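You operate a simulated robot arm through the tools that you are given. There is no shell and no other tool. Be economical: measure what you need, move in short steps, check, and stop when the job is done.

You run a simulated robot arm. Do the job below in one go: nothing can be reset, and whatever is moved stays where it is left.

## Task
Take the large blue cap and put it on the violet rim pad.

It is judged by the outcome, as a careful person would: the job done as asked, and still so three seconds after it is handed in. It fails if anything else is knocked over, pushed out of place, dropped, spilled or broken. Lids that push on must go on centred and level and be pressed home; caps that screw on are set level and turned clockwise until they are tight.

## Robot
A 7-joint arm with a two-finger parallel gripper on a trunk, on a base that drives. Base frame: it is fixed to the floor where the robot stands at the start and does not move with it; the origin is under the middle of the robot, x ahead of it, y to its left, z up. Units: mm, degrees, N and s.
With the tool pointing down near the work surface it reaches from about 340 to 760 mm from the robot's upright axis, wherever it stands. Its first joint turns from -115.0 to 115.0 degrees. Payload 3.91 kg.
The tool frame sits at the grasp point between the pads (the TCP): z along the fingers, y along the line on which they close. The tips reach 30 mm beyond it. The gripper opens to 110 mm. The fingers are 20 mm wide and 10 mm thick; the gripper's body (48 by 112 mm) begins 55 mm behind the TCP.
Orientation is that of the tool frame in the base frame, as [roll, pitch, yaw] about the fixed x, y, z axes, in that order (R = Rz(yaw) Ry(pitch) Rx(roll)). With the fingers straight down and closing along the base's y, the tool's x points along the base's -x, its y along +y and its z along -z.

## Interface
- The arm moves only by the tool step_arm. Its argument "increments" is one flat list of numbers, 7 for each row, row after row: the shift along the tool's x, y, z in units of 50 mm (1.0 is 50 mm), then the turn, a rotation vector about the tool's x, y, z in units of 4 degrees (1.0 is 4 degrees), then the opening, from 0 (shut) to 1 (fully open). In form: [dx, dy, dz, wx, wy, wz, jaw, dx, dy, dz, wx, wy, wz, jaw, ...]. A call has 1 to 20 rows; each row shifts and turns the commanded pose from where the row before left it, along the tool's axes as they then stand. A call with a number of a shift or a turn outside -1 to 1 is refused whole. A row lasts 0.2 s, in which the tool goes at most 50 mm and 8.6 degrees; a call with a longer step from one row to the next is refused whole, and so is a gripper value outside its range. Where a pose cannot be reached the arm comes as near as it can. A force on the tool above 40 N (or 10 N above the force at the start of the call, whichever is more), or a blocked arm, ends the call early, and 0.2 s more pass. The fingers move at their own pace (about 108 mm/s each) and stop on an object; they squeeze with about 29 N. The grip force told is the motor's: it shows also when the fingers shut on nothing. Time passes only in rows, and 0.2 s behind the last, so rows that do not move let the fingers close. It gives the time, the measured TCP pose, the force on the tool (base axes), the opening and the grip force at its end, in the units of the frame above (readings bear some noise).
- Cameras (640 x 400 px; columns grow to the right, rows downward): "scene" is now at [14.6, 168.3, 1579]; the picture's right is [0.19, -0.98, 0.00], its down [-0.77, -0.15, -0.62] and it looks along [0.61, 0.12, -0.78] (base axes); focal length 294 px, centre (320, 200). "wrist" rides on the gripper at [73, 17, -103] in the tool frame; the picture's right is [-0.23, 0.97, 0.00], its down [-0.76, -0.18, -0.62] and it looks along [-0.61, -0.14, 0.78] (tool axes); focal length 222 px, centre (320, 200).
- grab_frame(camera): a new picture of that camera. The clock stands still meanwhile.
- lift_body(by): slides the trunk up (or, below 0, down) by that many mm; the arm and the scene camera ride with it, the base frame stays. It gives what a move gives, with no picture.
- drive_base(legs): drives the robot by 1 to 6 legs, each [ahead, turn to the left] in mm and degrees, along the robot's own axes; the way and the turn of a leg run together, so that a leg with both is an arc; at most 1500 mm and 180 degrees a leg. The arm and the cameras ride along, it lands a little off, and it stops where it bumps. It gives what a move gives.
- aim_head(pan, tilt): turns the head with the scene camera to pan (to the left, within 155 degrees either way) and tilt (down, from -29 to 69), counted from straight ahead of the robot. It gives what a move gives.
- point_at(camera, pixels): there is no depth. For up to 12 entries [column, row, z] of the newest picture of that camera ("zoom" is the newest enlarged one), the place [x, y] in the base frame at which the ray of that pixel passes the height z, good to about 2 mm. The clock stands still meanwhile.
- close_up(camera, box): a new picture of the part [left, top, right, bottom] of that camera's present view, enlarged. The clock stands still meanwhile.
- close_job(): hands the job in; it is judged then, once.

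Work in short steps. Measure before you move; look again where a grasp or a placing could have gone wrong, and mend it. You have 80 turns and 60 pictures in all, those below and enlarged ones among them. Open the gripper and draw the arm clear of the work before you hand the job in, unless the task says otherwise; then end with one line.

The tools are called after "Call:" as a command line: name --argument value ..., lists and objects as JSON in quotes. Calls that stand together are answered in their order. step_arm: Moves the arm, as the interface text tells. Its arguments: {"type":"object","properties":{"increments":{"type":"array","items":{"type":"number"}}},"required":["increments"]} The other tools are called the same way: lift_body (by) slides the trunk up or down; drive_base (legs) drives the base; aim_head (pan, tilt) turns the head that bears the scene camera; grab_frame (camera) takes a picture; point_at (camera, pixels) gives the place at which the rays of pixels pass given heights; close_up (camera, box) takes an enlarged picture of a part of a camera's view; close_job () hands the job in.

At the start:

```text
time: 0.0
tool_pos: [423.6, 301.7, 1164.5]
tool_rot: [179.9, -0.1, -179.5]
wrist_force: [0.3, -0.5, -0.1]
finger_gap: 110.1
grip_force: 0.1
trunk travel left (down, up): [-700.0, 290.0]
robot x, y, heading: [-0.2, -0.7, -0.1]
head pan, tilt: [10.7, 51.7]
```

scene: 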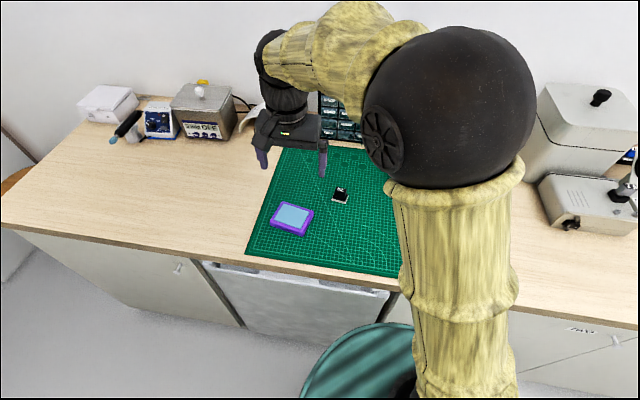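
wrist: 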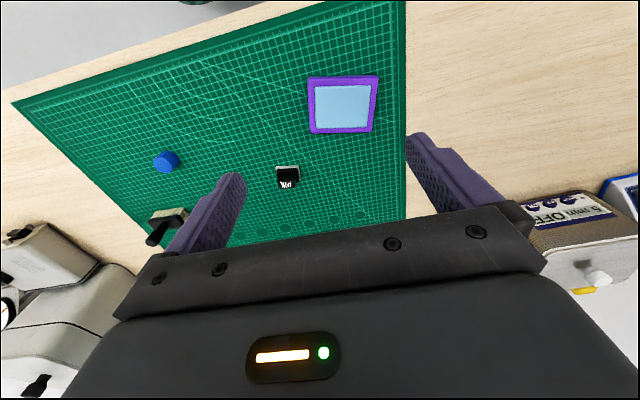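

The wrist view shows a blue cap near (166,161) and the violet-rimmed pad near (343,105). I enlarge both and measure them.

Call:
close_up --camera "wrist" --box '[100, 50, 420, 250]'

Call:
point_at --camera "wrist" --pixels '[[166, 161, 903], [166, 161, 920], [343, 105, 905], [310, 77, 905], [378, 76, 905], [373, 132, 905], [311, 132, 905], [288, 175, 905]]'

Call:
aim_head --pan -25 --tilt 45

Call:
grab_frame --camera "scene"

```text
2.00 times, centred on (260, 150) of wrist
```

zoom: 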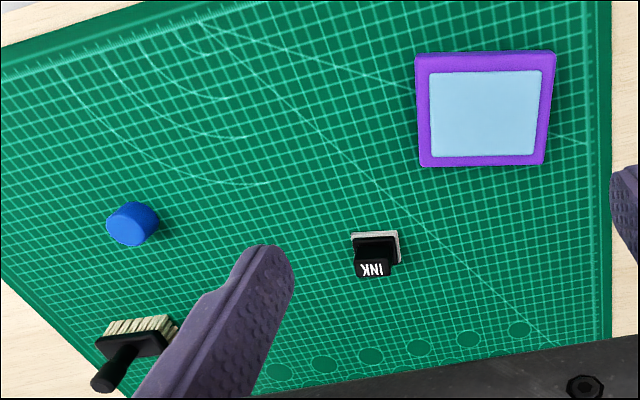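

```text
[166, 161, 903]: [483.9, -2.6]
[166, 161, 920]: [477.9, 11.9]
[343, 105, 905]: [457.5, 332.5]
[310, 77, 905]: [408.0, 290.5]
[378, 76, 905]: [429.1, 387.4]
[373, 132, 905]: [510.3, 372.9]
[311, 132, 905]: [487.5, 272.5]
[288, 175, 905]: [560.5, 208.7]
```

```text
time: 1.0
tool_pos: [423.6, 300.4, 1164.8]
tool_rot: [180.0, -0.1, -179.6]
wrist_force: [0.2, -0.3, 0.1]
finger_gap: 110.0
grip_force: 0.0
trunk travel left (down, up): [-700.0, 290.0]
robot x, y, heading: [0.0, 0.6, -0.2]
head pan, tilt: [-25.0, 45.0]
```

```text
56 pictures are left
```

scene: 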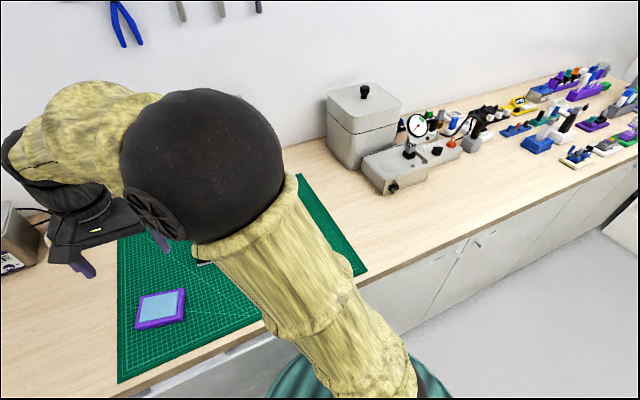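

The blue cap on the mat sits behind the arm in this view, and many small parts stand to the right. I enlarge that area, in case there are other blue caps.

Call:
close_up --camera "scene" --box '[380, 50, 640, 212]'

Call:
aim_head --pan -55 --tilt 30

Call:
grab_frame --camera "scene"

```text
2.46 times, centred on (510, 131) of scene
```

zoom: 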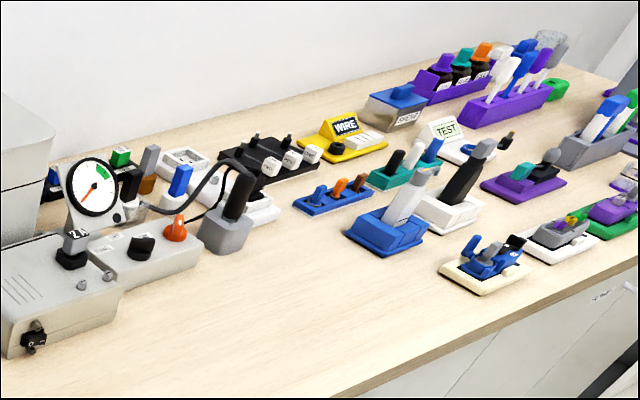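

```text
time: 2.0
tool_pos: [424.5, 300.7, 1164.8]
tool_rot: [179.9, -0.1, -179.6]
wrist_force: [-0.1, -0.8, 0.8]
finger_gap: 109.9
grip_force: 0.0
trunk travel left (down, up): [-700.0, 290.0]
robot x, y, heading: [1.6, 1.2, 0.2]
head pan, tilt: [-55.0, 30.0]
```

```text
54 pictures are left
```

scene: 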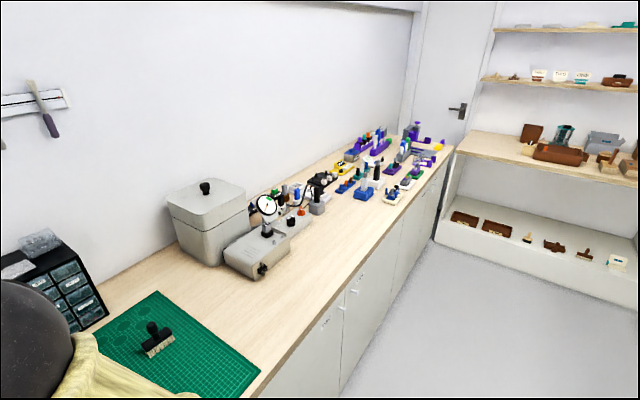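

The only cap-like blue object seen is on the mat, near (480,5). I move the gripper over toward it at the present height and look again.

Call:
step_arm --increments '[0, -0.9, 0, 0, 0, 0, 1, 0, -0.9, 0, 0, 0, 0, 1, 0, -0.9, 0, 0, 0, 0, 1, 0, -0.9, 0, 0, 0, 0, 1, 0, -0.9, 0, 0, 0, 0, 1, 0, -0.9, 0, 0, 0, 0, 1, 0, 0, 0, 0, 0, 0, 1]'

Call:
grab_frame --camera "wrist"

Call:
aim_head --pan 10 --tilt 55

Call:
grab_frame --camera "scene"

```text
time: 3.6
tool_pos: [426.8, 28.9, 1164.1]
tool_rot: [179.9, 0.0, -179.5]
wrist_force: [0.1, -0.2, 0.2]
finger_gap: 110.0
grip_force: 0.1
trunk travel left (down, up): [-700.0, 290.0]
robot x, y, heading: [0.4, 0.3, 0.1]
head pan, tilt: [-55.0, 30.0]
```

```text
53 pictures are left
```

wrist: 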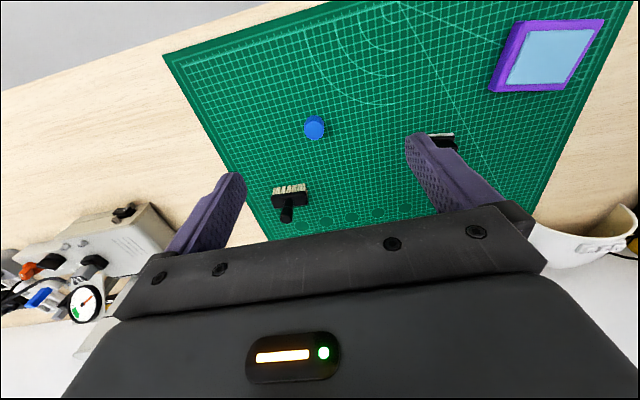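

```text
time: 4.9
tool_pos: [426.8, 30.6, 1163.1]
tool_rot: [179.8, -0.1, -179.4]
wrist_force: [0.0, -0.2, 0.4]
finger_gap: 109.9
grip_force: 0.0
trunk travel left (down, up): [-700.0, 290.0]
robot x, y, heading: [-1.5, -2.1, -0.1]
head pan, tilt: [10.0, 55.0]
```

```text
52 pictures are left
```

scene: 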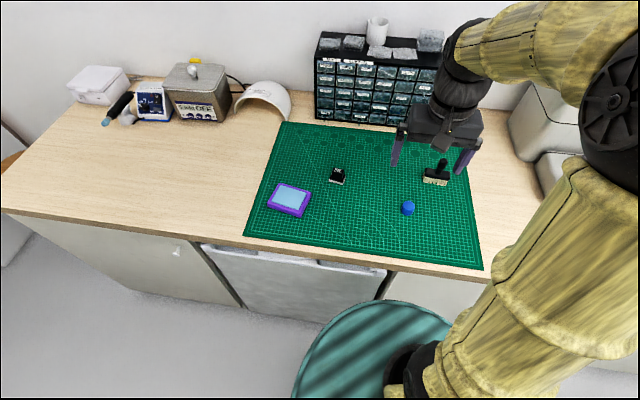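

Only one blue cap is on the mat: scene (408,208), wrist (314,128). I enlarge it in both views.

Call:
close_up --camera "scene" --box '[360, 180, 456, 240]'

Call:
point_at --camera "scene" --pixels '[[408, 208, 903], [408, 208, 920], [288, 200, 910], [284, 184, 915], [311, 193, 915], [296, 214, 915], [268, 202, 915]]'

Call:
close_up --camera "wrist" --box '[266, 98, 362, 158]'

```text
6.67 times, centred on (408, 210) of scene
```

zoom: 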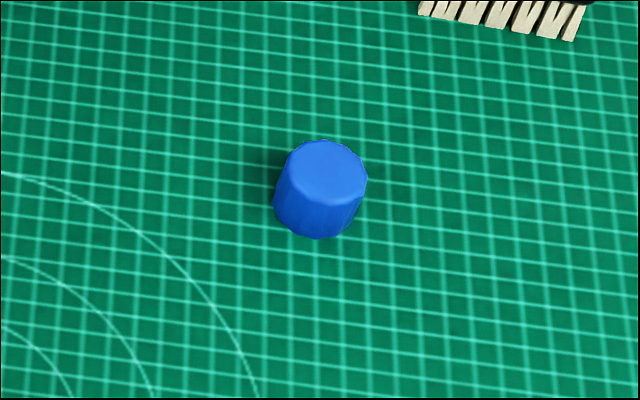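

```text
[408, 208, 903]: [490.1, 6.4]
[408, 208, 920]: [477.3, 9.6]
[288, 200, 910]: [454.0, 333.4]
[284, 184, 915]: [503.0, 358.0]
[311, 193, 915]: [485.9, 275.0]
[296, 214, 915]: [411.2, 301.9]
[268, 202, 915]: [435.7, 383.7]
```

```text
6.67 times, centred on (314, 128) of wrist
```

zoom: 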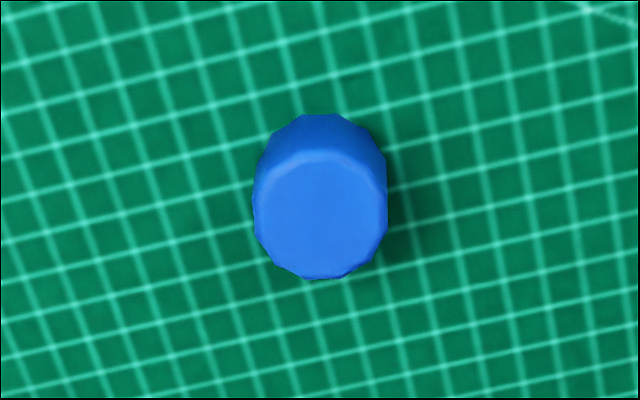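

In the wrist zoom the cap's base near edge is at (322,113) and its top spans rows 150–278, columns 252–387. I take the places at several heights.

Call:
point_at --camera "zoom" --pixels '[[320, 113, 904], [320, 215, 925], [320, 150, 925], [318, 278, 925], [320, 215, 935], [253, 205, 925], [387, 205, 925], [318, 278, 935], [318, 278, 915], [318, 278, 904]]'

Call:
close_up --camera "scene" --box '[376, 190, 440, 230]'

Call:
close_up --camera "scene" --box '[241, 170, 337, 230]'

Call:
point_at --camera "scene" --pixels '[[408.2, 205.3, 925], [408.2, 205.3, 930], [408.2, 205.3, 935], [408, 215.7, 904], [408, 201, 925]]'

```text
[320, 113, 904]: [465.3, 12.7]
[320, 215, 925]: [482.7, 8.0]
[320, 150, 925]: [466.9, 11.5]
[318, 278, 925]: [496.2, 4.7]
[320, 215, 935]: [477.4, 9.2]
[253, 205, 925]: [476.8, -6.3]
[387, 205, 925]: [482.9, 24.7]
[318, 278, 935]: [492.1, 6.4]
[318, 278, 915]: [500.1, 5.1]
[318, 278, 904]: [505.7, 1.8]
```

```text
10.00 times, centred on (408, 210) of scene
```

zoom: 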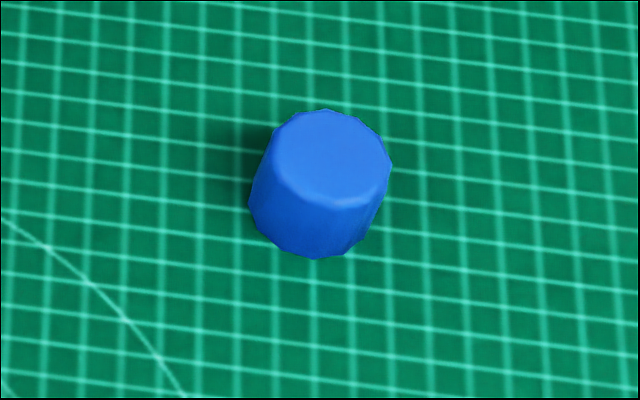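

```text
6.67 times, centred on (289, 200) of scene
```

zoom: 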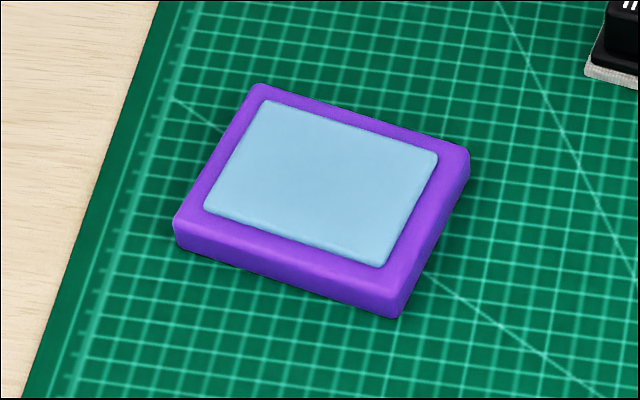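

```text
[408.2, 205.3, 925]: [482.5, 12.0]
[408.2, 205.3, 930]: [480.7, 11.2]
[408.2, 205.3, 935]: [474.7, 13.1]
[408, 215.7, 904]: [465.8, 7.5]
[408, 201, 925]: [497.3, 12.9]
```

The cap centre is at about (482, 10), roughly 31 mm across with its top at about 925. The pad's centre is about (459, 331). I go above the cap to z≈985 with the jaws half open.

Call:
step_arm --increments '[-0.3, -0.1, 0.8, 0, 0, 0, 0.8, -0.3, -0.1, 0.8, 0, 0, 0, 0.8, -0.3, -0.1, 0.8, 0, 0, 0, 0.8, -0.2, -0.1, 0.8, 0, 0, 0, 0.8, 0, 0, 0.36, 0, 0, 0, 0.8, 0, 0, 0, 0, 0, 0, 0.8, 0, 0, 0, 0, 0, 0, 0.8]'

Call:
grab_frame --camera "wrist"

Call:
close_up --camera "scene" --box '[328, 130, 488, 230]'

```text
time: 6.5
tool_pos: [481.4, 10.3, 983.3]
tool_rot: [179.8, -0.1, -179.5]
wrist_force: [-0.5, 0.5, -0.2]
finger_gap: 88.0
grip_force: 0.1
trunk travel left (down, up): [-700.0, 290.0]
robot x, y, heading: [-1.4, -1.2, 0.1]
head pan, tilt: [10.0, 55.0]
```

```text
47 pictures are left
```

wrist: 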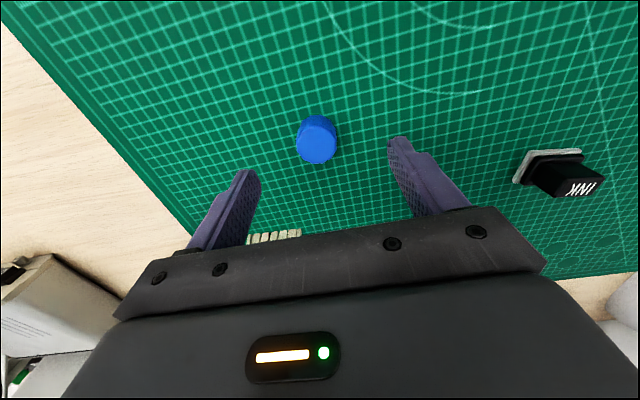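

```text
4.00 times, centred on (408, 180) of scene
```

zoom: 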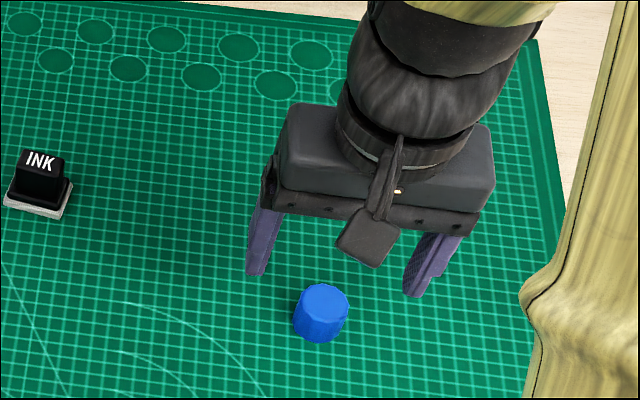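

The wrist view shows the cap with its top at (317,145). I measure its place again from closer.

Call:
close_up --camera "wrist" --box '[268, 110, 364, 170]'

Call:
point_at --camera "wrist" --pixels '[[317, 145, 925], [298, 145, 925], [337, 140, 925], [317, 117, 904], [316, 164, 925]]'

```text
6.67 times, centred on (316, 140) of wrist
```

zoom: 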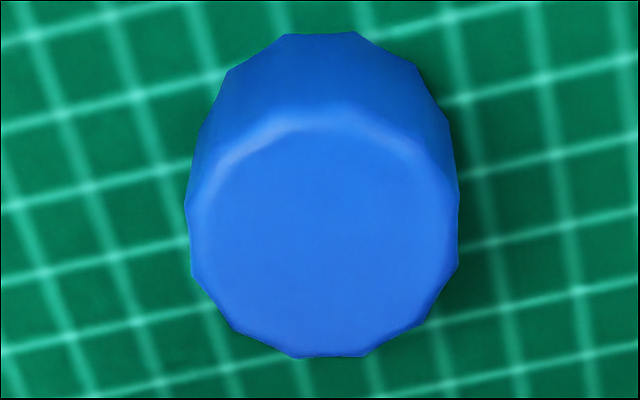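

```text
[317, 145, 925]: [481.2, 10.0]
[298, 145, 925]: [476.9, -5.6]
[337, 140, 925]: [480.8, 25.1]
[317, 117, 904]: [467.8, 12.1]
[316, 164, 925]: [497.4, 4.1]
```

The cap's centre is confirmed at about (482, 9). I lower to z≈936, putting the tips about 3 mm above the mat, and close.

Call:
step_arm --increments '[0, 0, 0.4, 0, 0, 0, 0.8, 0, 0, 0.4, 0, 0, 0, 0.8, 0, 0, 0.14, 0, 0, 0, 0.8, 0, 0, 0, 0, 0, 0, 0.8]'

Call:
step_arm --increments '[0, 0, 0, 0, 0, 0, 0.4, 0, 0, 0, 0, 0, 0, 0.3, 0, 0, 0, 0, 0, 0, 0.2, 0, 0, 0, 0, 0, 0, 0.1, 0, 0, 0, 0, 0, 0, 0, 0, 0, 0, 0, 0, 0, 0]'

Call:
grab_frame --camera "wrist"

```text
time: 7.5
tool_pos: [481.1, 11.6, 938.3]
tool_rot: [179.9, -0.1, -179.6]
wrist_force: [0.3, -0.8, 0.2]
finger_gap: 87.9
grip_force: 0.0
trunk travel left (down, up): [-700.0, 290.0]
robot x, y, heading: [-1.8, -3.5, 0.1]
head pan, tilt: [10.0, 55.0]
```

```text
time: 8.9
tool_pos: [481.3, 12.1, 937.7]
tool_rot: [179.9, 0.0, -179.4]
wrist_force: [0.7, 0.3, 0.5]
finger_gap: 27.1
grip_force: 28.8
trunk travel left (down, up): [-700.0, 290.0]
robot x, y, heading: [-0.8, -0.7, -0.0]
head pan, tilt: [10.0, 55.0]
```

```text
44 pictures are left
```

wrist: 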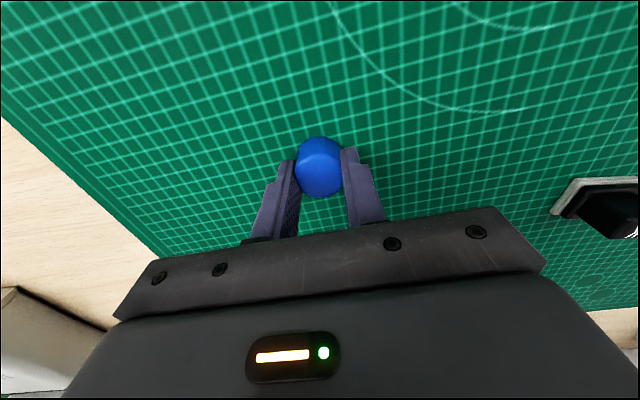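

The grip holds at a 27 mm gap. I lift 60 mm and check that the cap is held level.

Call:
step_arm --increments '[0, 0, -0.3, 0, 0, 0, 0, 0, 0, -0.3, 0, 0, 0, 0, 0, 0, -0.3, 0, 0, 0, 0, 0, 0, -0.3, 0, 0, 0, 0, 0, 0, 0, 0, 0, 0, 0]'

Call:
close_up --camera "wrist" --box '[240, 110, 400, 210]'

Call:
close_up --camera "scene" --box '[360, 150, 456, 210]'

```text
time: 10.1
tool_pos: [480.5, 12.0, 998.2]
tool_rot: [179.8, -0.1, -179.6]
wrist_force: [0.1, 0.0, -0.3]
finger_gap: 27.1
grip_force: 29.2
trunk travel left (down, up): [-700.0, 290.0]
robot x, y, heading: [2.0, -1.8, 0.1]
head pan, tilt: [10.0, 55.0]
```

```text
4.00 times, centred on (320, 160) of wrist
```

zoom: 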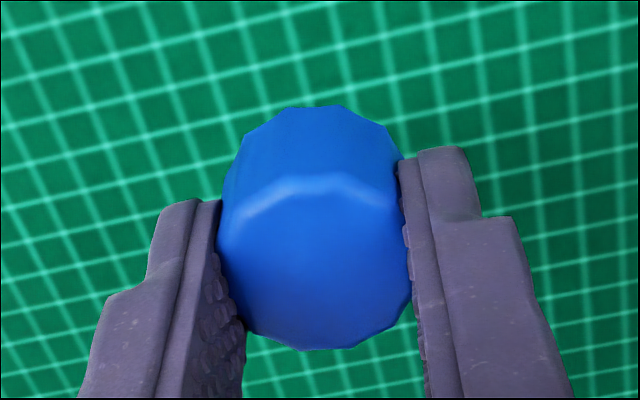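

```text
6.67 times, centred on (408, 180) of scene
```

zoom: 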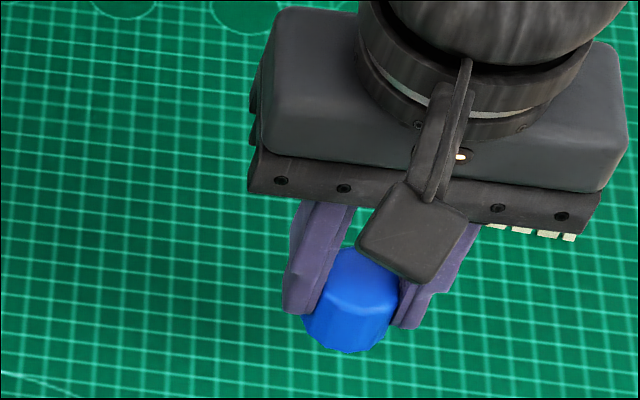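

The cap is held level and centred, with its bottom about 34 mm below the TCP. I raise 40 mm and carry it over to the pad centre at about (459, 331).

Call:
step_arm --increments '[0, 0, -0.4, 0, 0, 0, 0, 0, 0.2, -0.4, 0, 0, 0, 0, 0.04, 0.6, 0, 0, 0, 0, 0, 0.05, 0.6, 0, 0, 0, 0, 0, 0.05, 0.6, 0, 0, 0, 0, 0, 0.05, 0.6, 0, 0, 0, 0, 0, 0.05, 0.6, 0, 0, 0, 0, 0, 0.05, 0.6, 0, 0, 0, 0, 0, 0.05, 0.6, 0, 0, 0, 0, 0, 0.05, 0.6, 0, 0, 0, 0, 0, 0.05, 0.6, 0, 0, 0, 0, 0, 0, 0.5, 0, 0, 0, 0, 0, 0, 0.28, 0, 0, 0, 0, 0, 0, 0, 0, 0, 0, 0, 0]'

Call:
grab_frame --camera "wrist"

Call:
grab_frame --camera "scene"

```text
time: 13.1
tool_pos: [456.5, 331.3, 1036.9]
tool_rot: [179.9, -0.1, -179.5]
wrist_force: [0.3, -1.3, 0.0]
finger_gap: 27.3
grip_force: 28.4
trunk travel left (down, up): [-700.0, 290.0]
robot x, y, heading: [0.6, -0.9, 0.1]
head pan, tilt: [10.0, 55.0]
```

```text
41 pictures are left
```

wrist: 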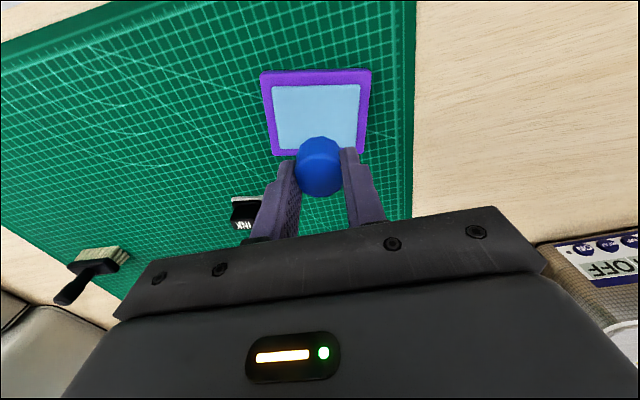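

```text
40 pictures are left
```

scene: 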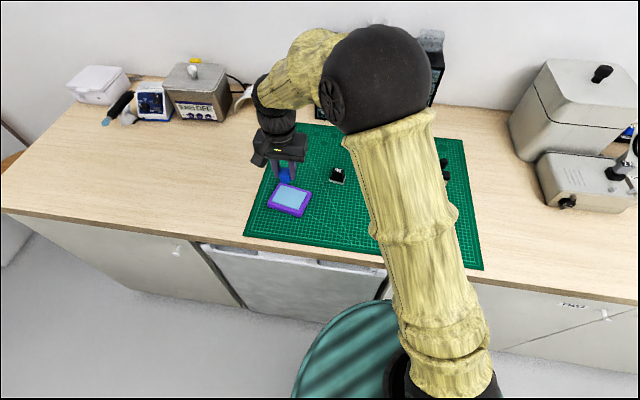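

The pad in the wrist view spans (261,72), (371,70), (363,153), (274,155). I measure its corners and centre at a likely top height.

Call:
point_at --camera "wrist" --pixels '[[261, 84, 915], [371, 82, 915], [274, 152, 915], [363, 152, 915], [272, 86, 917], [361, 84, 917], [280, 150, 917], [358, 148, 917]]'

Call:
close_up --camera "wrist" --box '[240, 60, 400, 160]'

Call:
close_up --camera "scene" --box '[240, 160, 336, 220]'

```text
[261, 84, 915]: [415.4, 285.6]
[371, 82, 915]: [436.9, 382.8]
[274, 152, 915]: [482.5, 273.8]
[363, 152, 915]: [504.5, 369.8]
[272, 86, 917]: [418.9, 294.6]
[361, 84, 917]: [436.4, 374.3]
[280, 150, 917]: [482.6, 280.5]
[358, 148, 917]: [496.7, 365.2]
```

```text
4.00 times, centred on (320, 110) of wrist
```

zoom: 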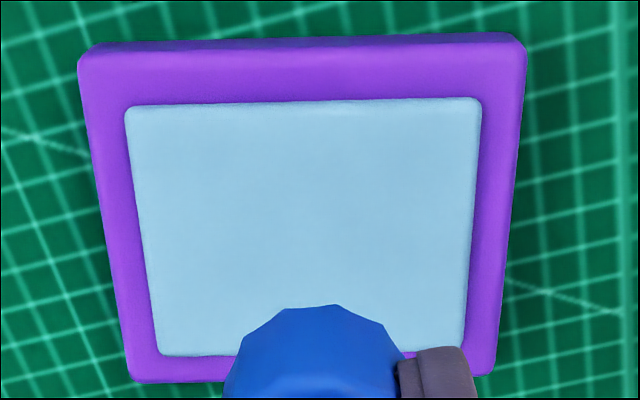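

```text
6.67 times, centred on (288, 190) of scene
```

zoom: 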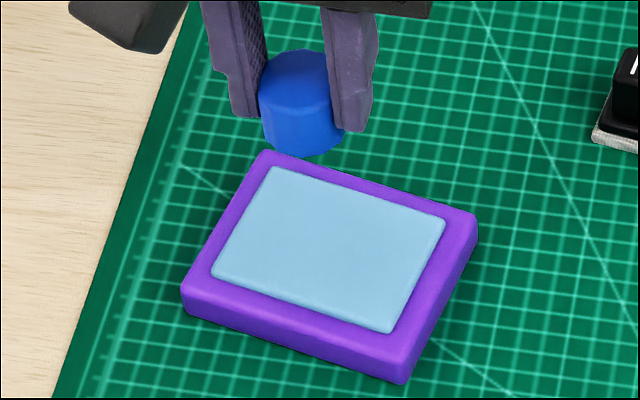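

The pad centre is at about (458, 329). I descend to z≈962 and look for the remaining gap.

Call:
step_arm --increments '[-0.02, -0.04, 0.4, 0, 0, 0, 0, 0, 0, 0.4, 0, 0, 0, 0, 0, 0, 0.4, 0, 0, 0, 0, 0, 0, 0.3, 0, 0, 0, 0, 0, 0, 0, 0, 0, 0, 0]'

Call:
close_up --camera "scene" --box '[240, 160, 336, 220]'

Call:
close_up --camera "wrist" --box '[200, 60, 440, 210]'

```text
time: 14.3
tool_pos: [458.0, 327.9, 964.2]
tool_rot: [179.9, 0.0, -179.5]
wrist_force: [0.6, 0.4, -0.1]
finger_gap: 27.2
grip_force: 28.9
trunk travel left (down, up): [-700.0, 290.0]
robot x, y, heading: [1.7, -0.6, -0.1]
head pan, tilt: [10.0, 55.0]
```

```text
6.67 times, centred on (288, 190) of scene
```

zoom: 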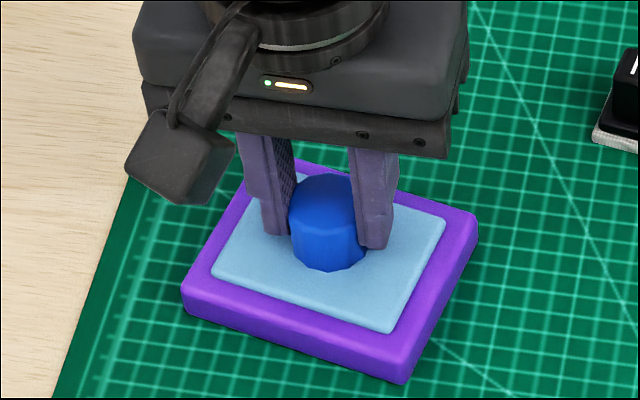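

```text
2.67 times, centred on (320, 135) of wrist
```

zoom: 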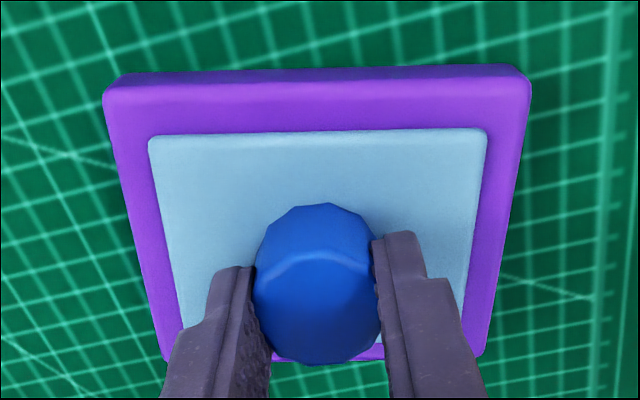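

The cap is centred over the pad and still clear of it. I lower in 2 mm steps, watching the force.

Call:
step_arm --increments '[0, 0, 0.04, 0, 0, 0, 0, 0, 0, 0.04, 0, 0, 0, 0, 0, 0, 0.04, 0, 0, 0, 0, 0, 0, 0.04, 0, 0, 0, 0, 0, 0, 0, 0, 0, 0, 0]'

Call:
step_arm --increments '[0, 0, 0.04, 0, 0, 0, 0, 0, 0, 0, 0, 0, 0, 0]'

Call:
step_arm --increments '[0, 0, 0.03, 0, 0, 0, 0, 0, 0, 0, 0, 0, 0, 0]'

Call:
close_up --camera "scene" --box '[240, 160, 336, 220]'

```text
time: 15.5
tool_pos: [457.2, 328.3, 956.5]
tool_rot: [179.9, 0.1, -179.5]
wrist_force: [1.6, -4.0, 18.1]
finger_gap: 24.2
grip_force: 28.8
trunk travel left (down, up): [-700.0, 290.0]
robot x, y, heading: [-1.2, 2.1, 0.1]
head pan, tilt: [10.0, 55.0]
```

```text
time: 16.1
tool_pos: [457.2, 328.2, 956.9]
tool_rot: [179.7, 0.2, -179.5]
wrist_force: [3.7, 0.4, 35.1]
finger_gap: 24.1
grip_force: 28.8
trunk travel left (down, up): [-700.0, 290.0]
robot x, y, heading: [1.0, 4.2, 0.0]
head pan, tilt: [10.0, 55.0]
```

```text
time: 16.8
tool_pos: [457.2, 329.3, 957.5]
tool_rot: [179.5, 0.5, -179.6]
wrist_force: [-4.2, -5.0, 18.8]
finger_gap: 22.8
grip_force: 28.9
trunk travel left (down, up): [-700.0, 290.0]
robot x, y, heading: [0.7, 1.9, -0.3]
head pan, tilt: [10.0, 55.0]
stopped in row 2: the force on the tool passed its limit (the readings are from after the stop); the commanded pose is now the measured one
```

```text
6.67 times, centred on (288, 190) of scene
```

zoom: 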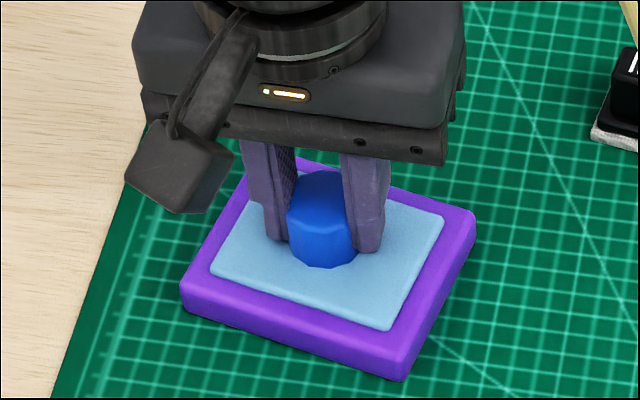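

The cap is seated on the pad, with contact force showing. I open the jaws gently in place.

Call:
step_arm --increments '[0, 0, -0.01, 0, 0, 0, 0.22, 0, 0, 0, 0, 0, 0, 0.3, 0, 0, 0, 0, 0, 0, 0.45, 0, 0, 0, 0, 0, 0, 0.55, 0, 0, 0, 0, 0, 0, 0.55]'

Call:
close_up --camera "scene" --box '[240, 160, 336, 220]'

Call:
close_up --camera "wrist" --box '[200, 60, 440, 210]'

```text
time: 18.0
tool_pos: [458.2, 330.3, 958.3]
tool_rot: [179.5, 0.4, -179.5]
wrist_force: [1.6, 10.2, 30.1]
finger_gap: 55.3
grip_force: 0.1
trunk travel left (down, up): [-700.0, 290.0]
robot x, y, heading: [-0.2, 2.4, 0.2]
head pan, tilt: [10.0, 55.0]
```

```text
6.67 times, centred on (288, 190) of scene
```

zoom: 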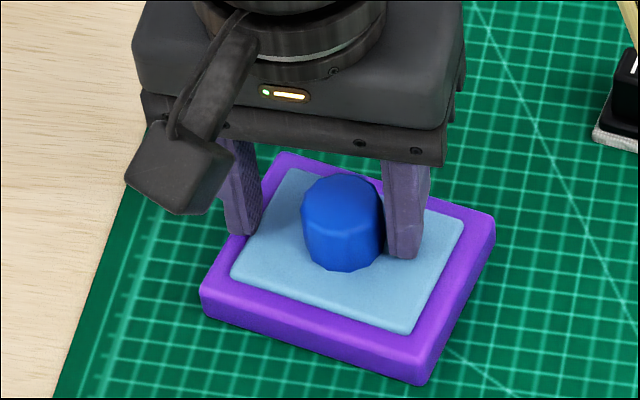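

```text
2.67 times, centred on (320, 135) of wrist
```

zoom: 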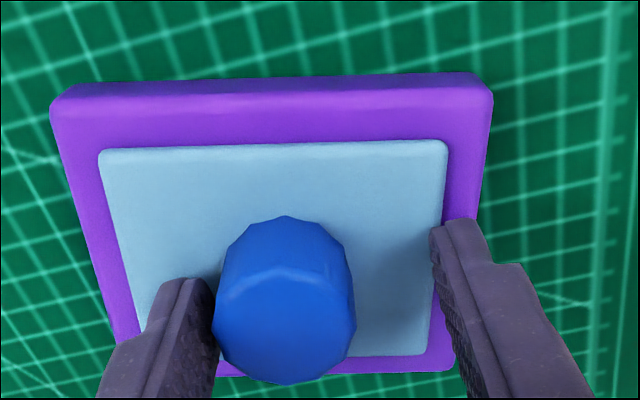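

The fingertips had rested on the pad, and on opening they dragged it about 8 mm toward −y. I raise a few mm to relieve the force, centre the jaws on the cap, then rise clear.

Call:
step_arm --increments '[0, 0, -0.1, 0, 0, 0, 0.55, 0, 0, 0, 0, 0, 0, 0.55]'

Call:
step_arm --increments '[0, -0.1, 0, 0, 0, 0, 0.6, 0, 0, -0.4, 0, 0, 0, 0.65, 0, 0, -0.7, 0, 0, 0, 0.65, 0, 0, -0.7, 0, 0, 0, 0.65, 0, 0, 0, 0, 0, 0, 0.65]'

Call:
close_up --camera "scene" --box '[240, 160, 336, 220]'

Call:
grab_frame --camera "wrist"

```text
time: 18.6
tool_pos: [459.5, 328.9, 957.8]
tool_rot: [179.9, 0.1, -179.4]
wrist_force: [0.4, 0.3, 0.2]
finger_gap: 60.4
grip_force: 0.0
trunk travel left (down, up): [-700.0, 290.0]
robot x, y, heading: [-0.2, 0.5, 0.0]
head pan, tilt: [10.0, 55.0]
```

```text
time: 19.8
tool_pos: [458.1, 325.2, 1051.7]
tool_rot: [179.7, 0.2, -179.5]
wrist_force: [0.6, 0.4, -0.1]
finger_gap: 71.3
grip_force: 0.0
trunk travel left (down, up): [-700.0, 290.0]
robot x, y, heading: [-1.6, -1.5, -0.1]
head pan, tilt: [10.0, 55.0]
```

```text
6.67 times, centred on (288, 190) of scene
```

zoom: 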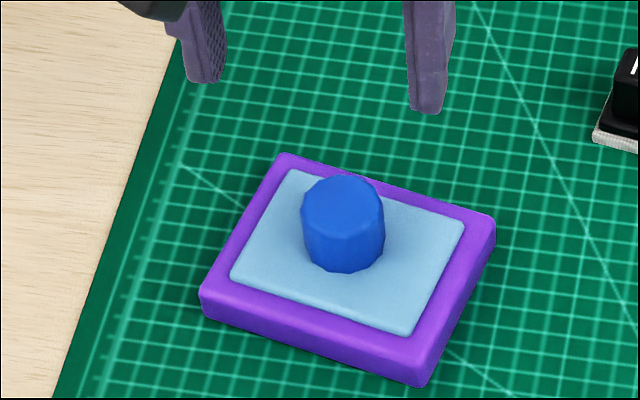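

```text
31 pictures are left
```

wrist: 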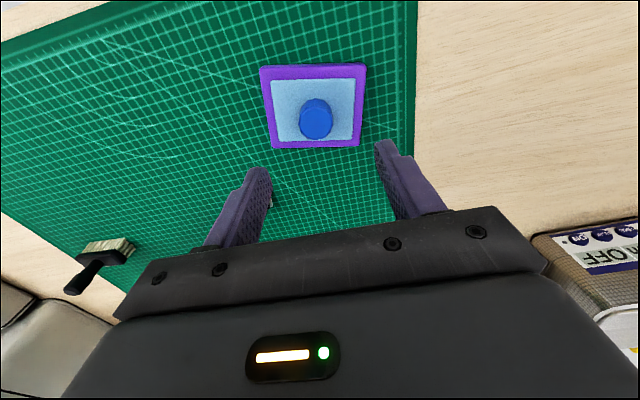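

The cap stands upright near the middle of the pad. The pad has moved about 7 mm without turning, and I leave it, since pushing it back would put the placed cap at risk. I draw the arm up and away and take a last look.

Call:
step_arm --increments '[0, 0, -0.8, 0, 0, 0, 0.65, 0, 0, -0.8, 0, 0, 0, 0.65, 0, 0, -0.8, 0, 0, 0, 0.65, 0, -0.8, 0, 0, 0, 0, 0.65, 0, -0.8, 0, 0, 0, 0, 0.65, 0, -0.8, 0, 0, 0, 0, 0.65, 0, 0, 0, 0, 0, 0, 0.65]'

Call:
close_up --camera "wrist" --box '[280, 20, 520, 170]'

Call:
grab_frame --camera "scene"

Call:
point_at --camera "scene" --pixels '[[282.3, 183.3, 925], [314.2, 192.5, 925], [303, 213, 925], [270, 203.5, 925], [279.9, 182.8, 925], [311.5, 192.5, 925], [291.3, 188, 950]]'

```text
time: 21.4
tool_pos: [457.9, 203.0, 1168.4]
tool_rot: [179.7, 0.2, -179.5]
wrist_force: [0.0, -0.5, 0.4]
finger_gap: 71.5
grip_force: 0.1
trunk travel left (down, up): [-700.0, 290.0]
robot x, y, heading: [0.6, 1.2, -0.3]
head pan, tilt: [10.0, 55.0]
```

```text
2.67 times, centred on (400, 95) of wrist
```

zoom: 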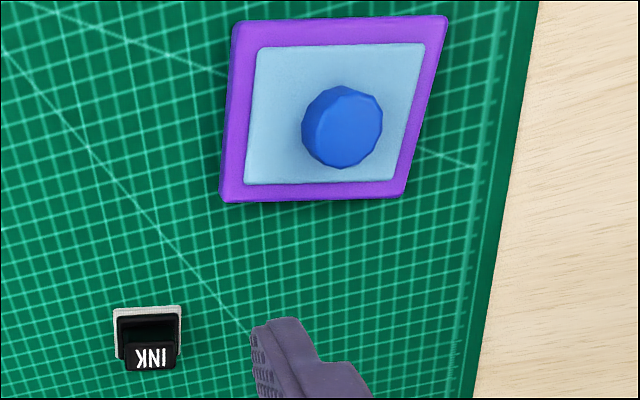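

```text
29 pictures are left
```

scene: 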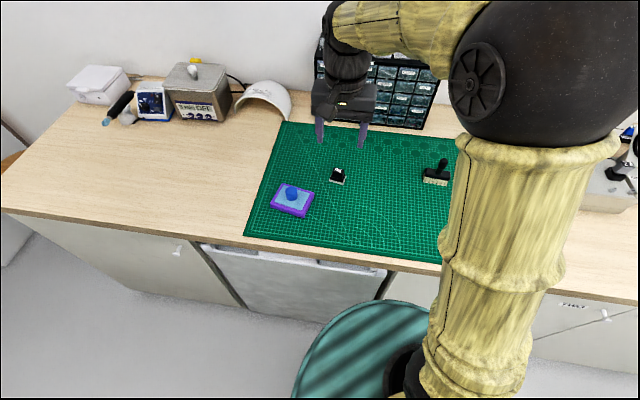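

```text
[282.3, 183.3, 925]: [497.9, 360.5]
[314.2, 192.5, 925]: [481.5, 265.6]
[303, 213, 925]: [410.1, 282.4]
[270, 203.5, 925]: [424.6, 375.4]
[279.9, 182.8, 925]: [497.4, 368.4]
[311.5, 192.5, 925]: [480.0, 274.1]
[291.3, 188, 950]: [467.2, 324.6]
```

The cap stands level inside the pad's blue field, the arm is clear and nothing else has moved. I hand the job in.

Call:
close_job

```text
The job is handed in.
```

The large blue cap is upright on the violet rim pad, close to its middle, and the arm is clear; the fingers dragged the pad about 8 mm to the robot's right on release, and I left it there so as not to disturb the cap.
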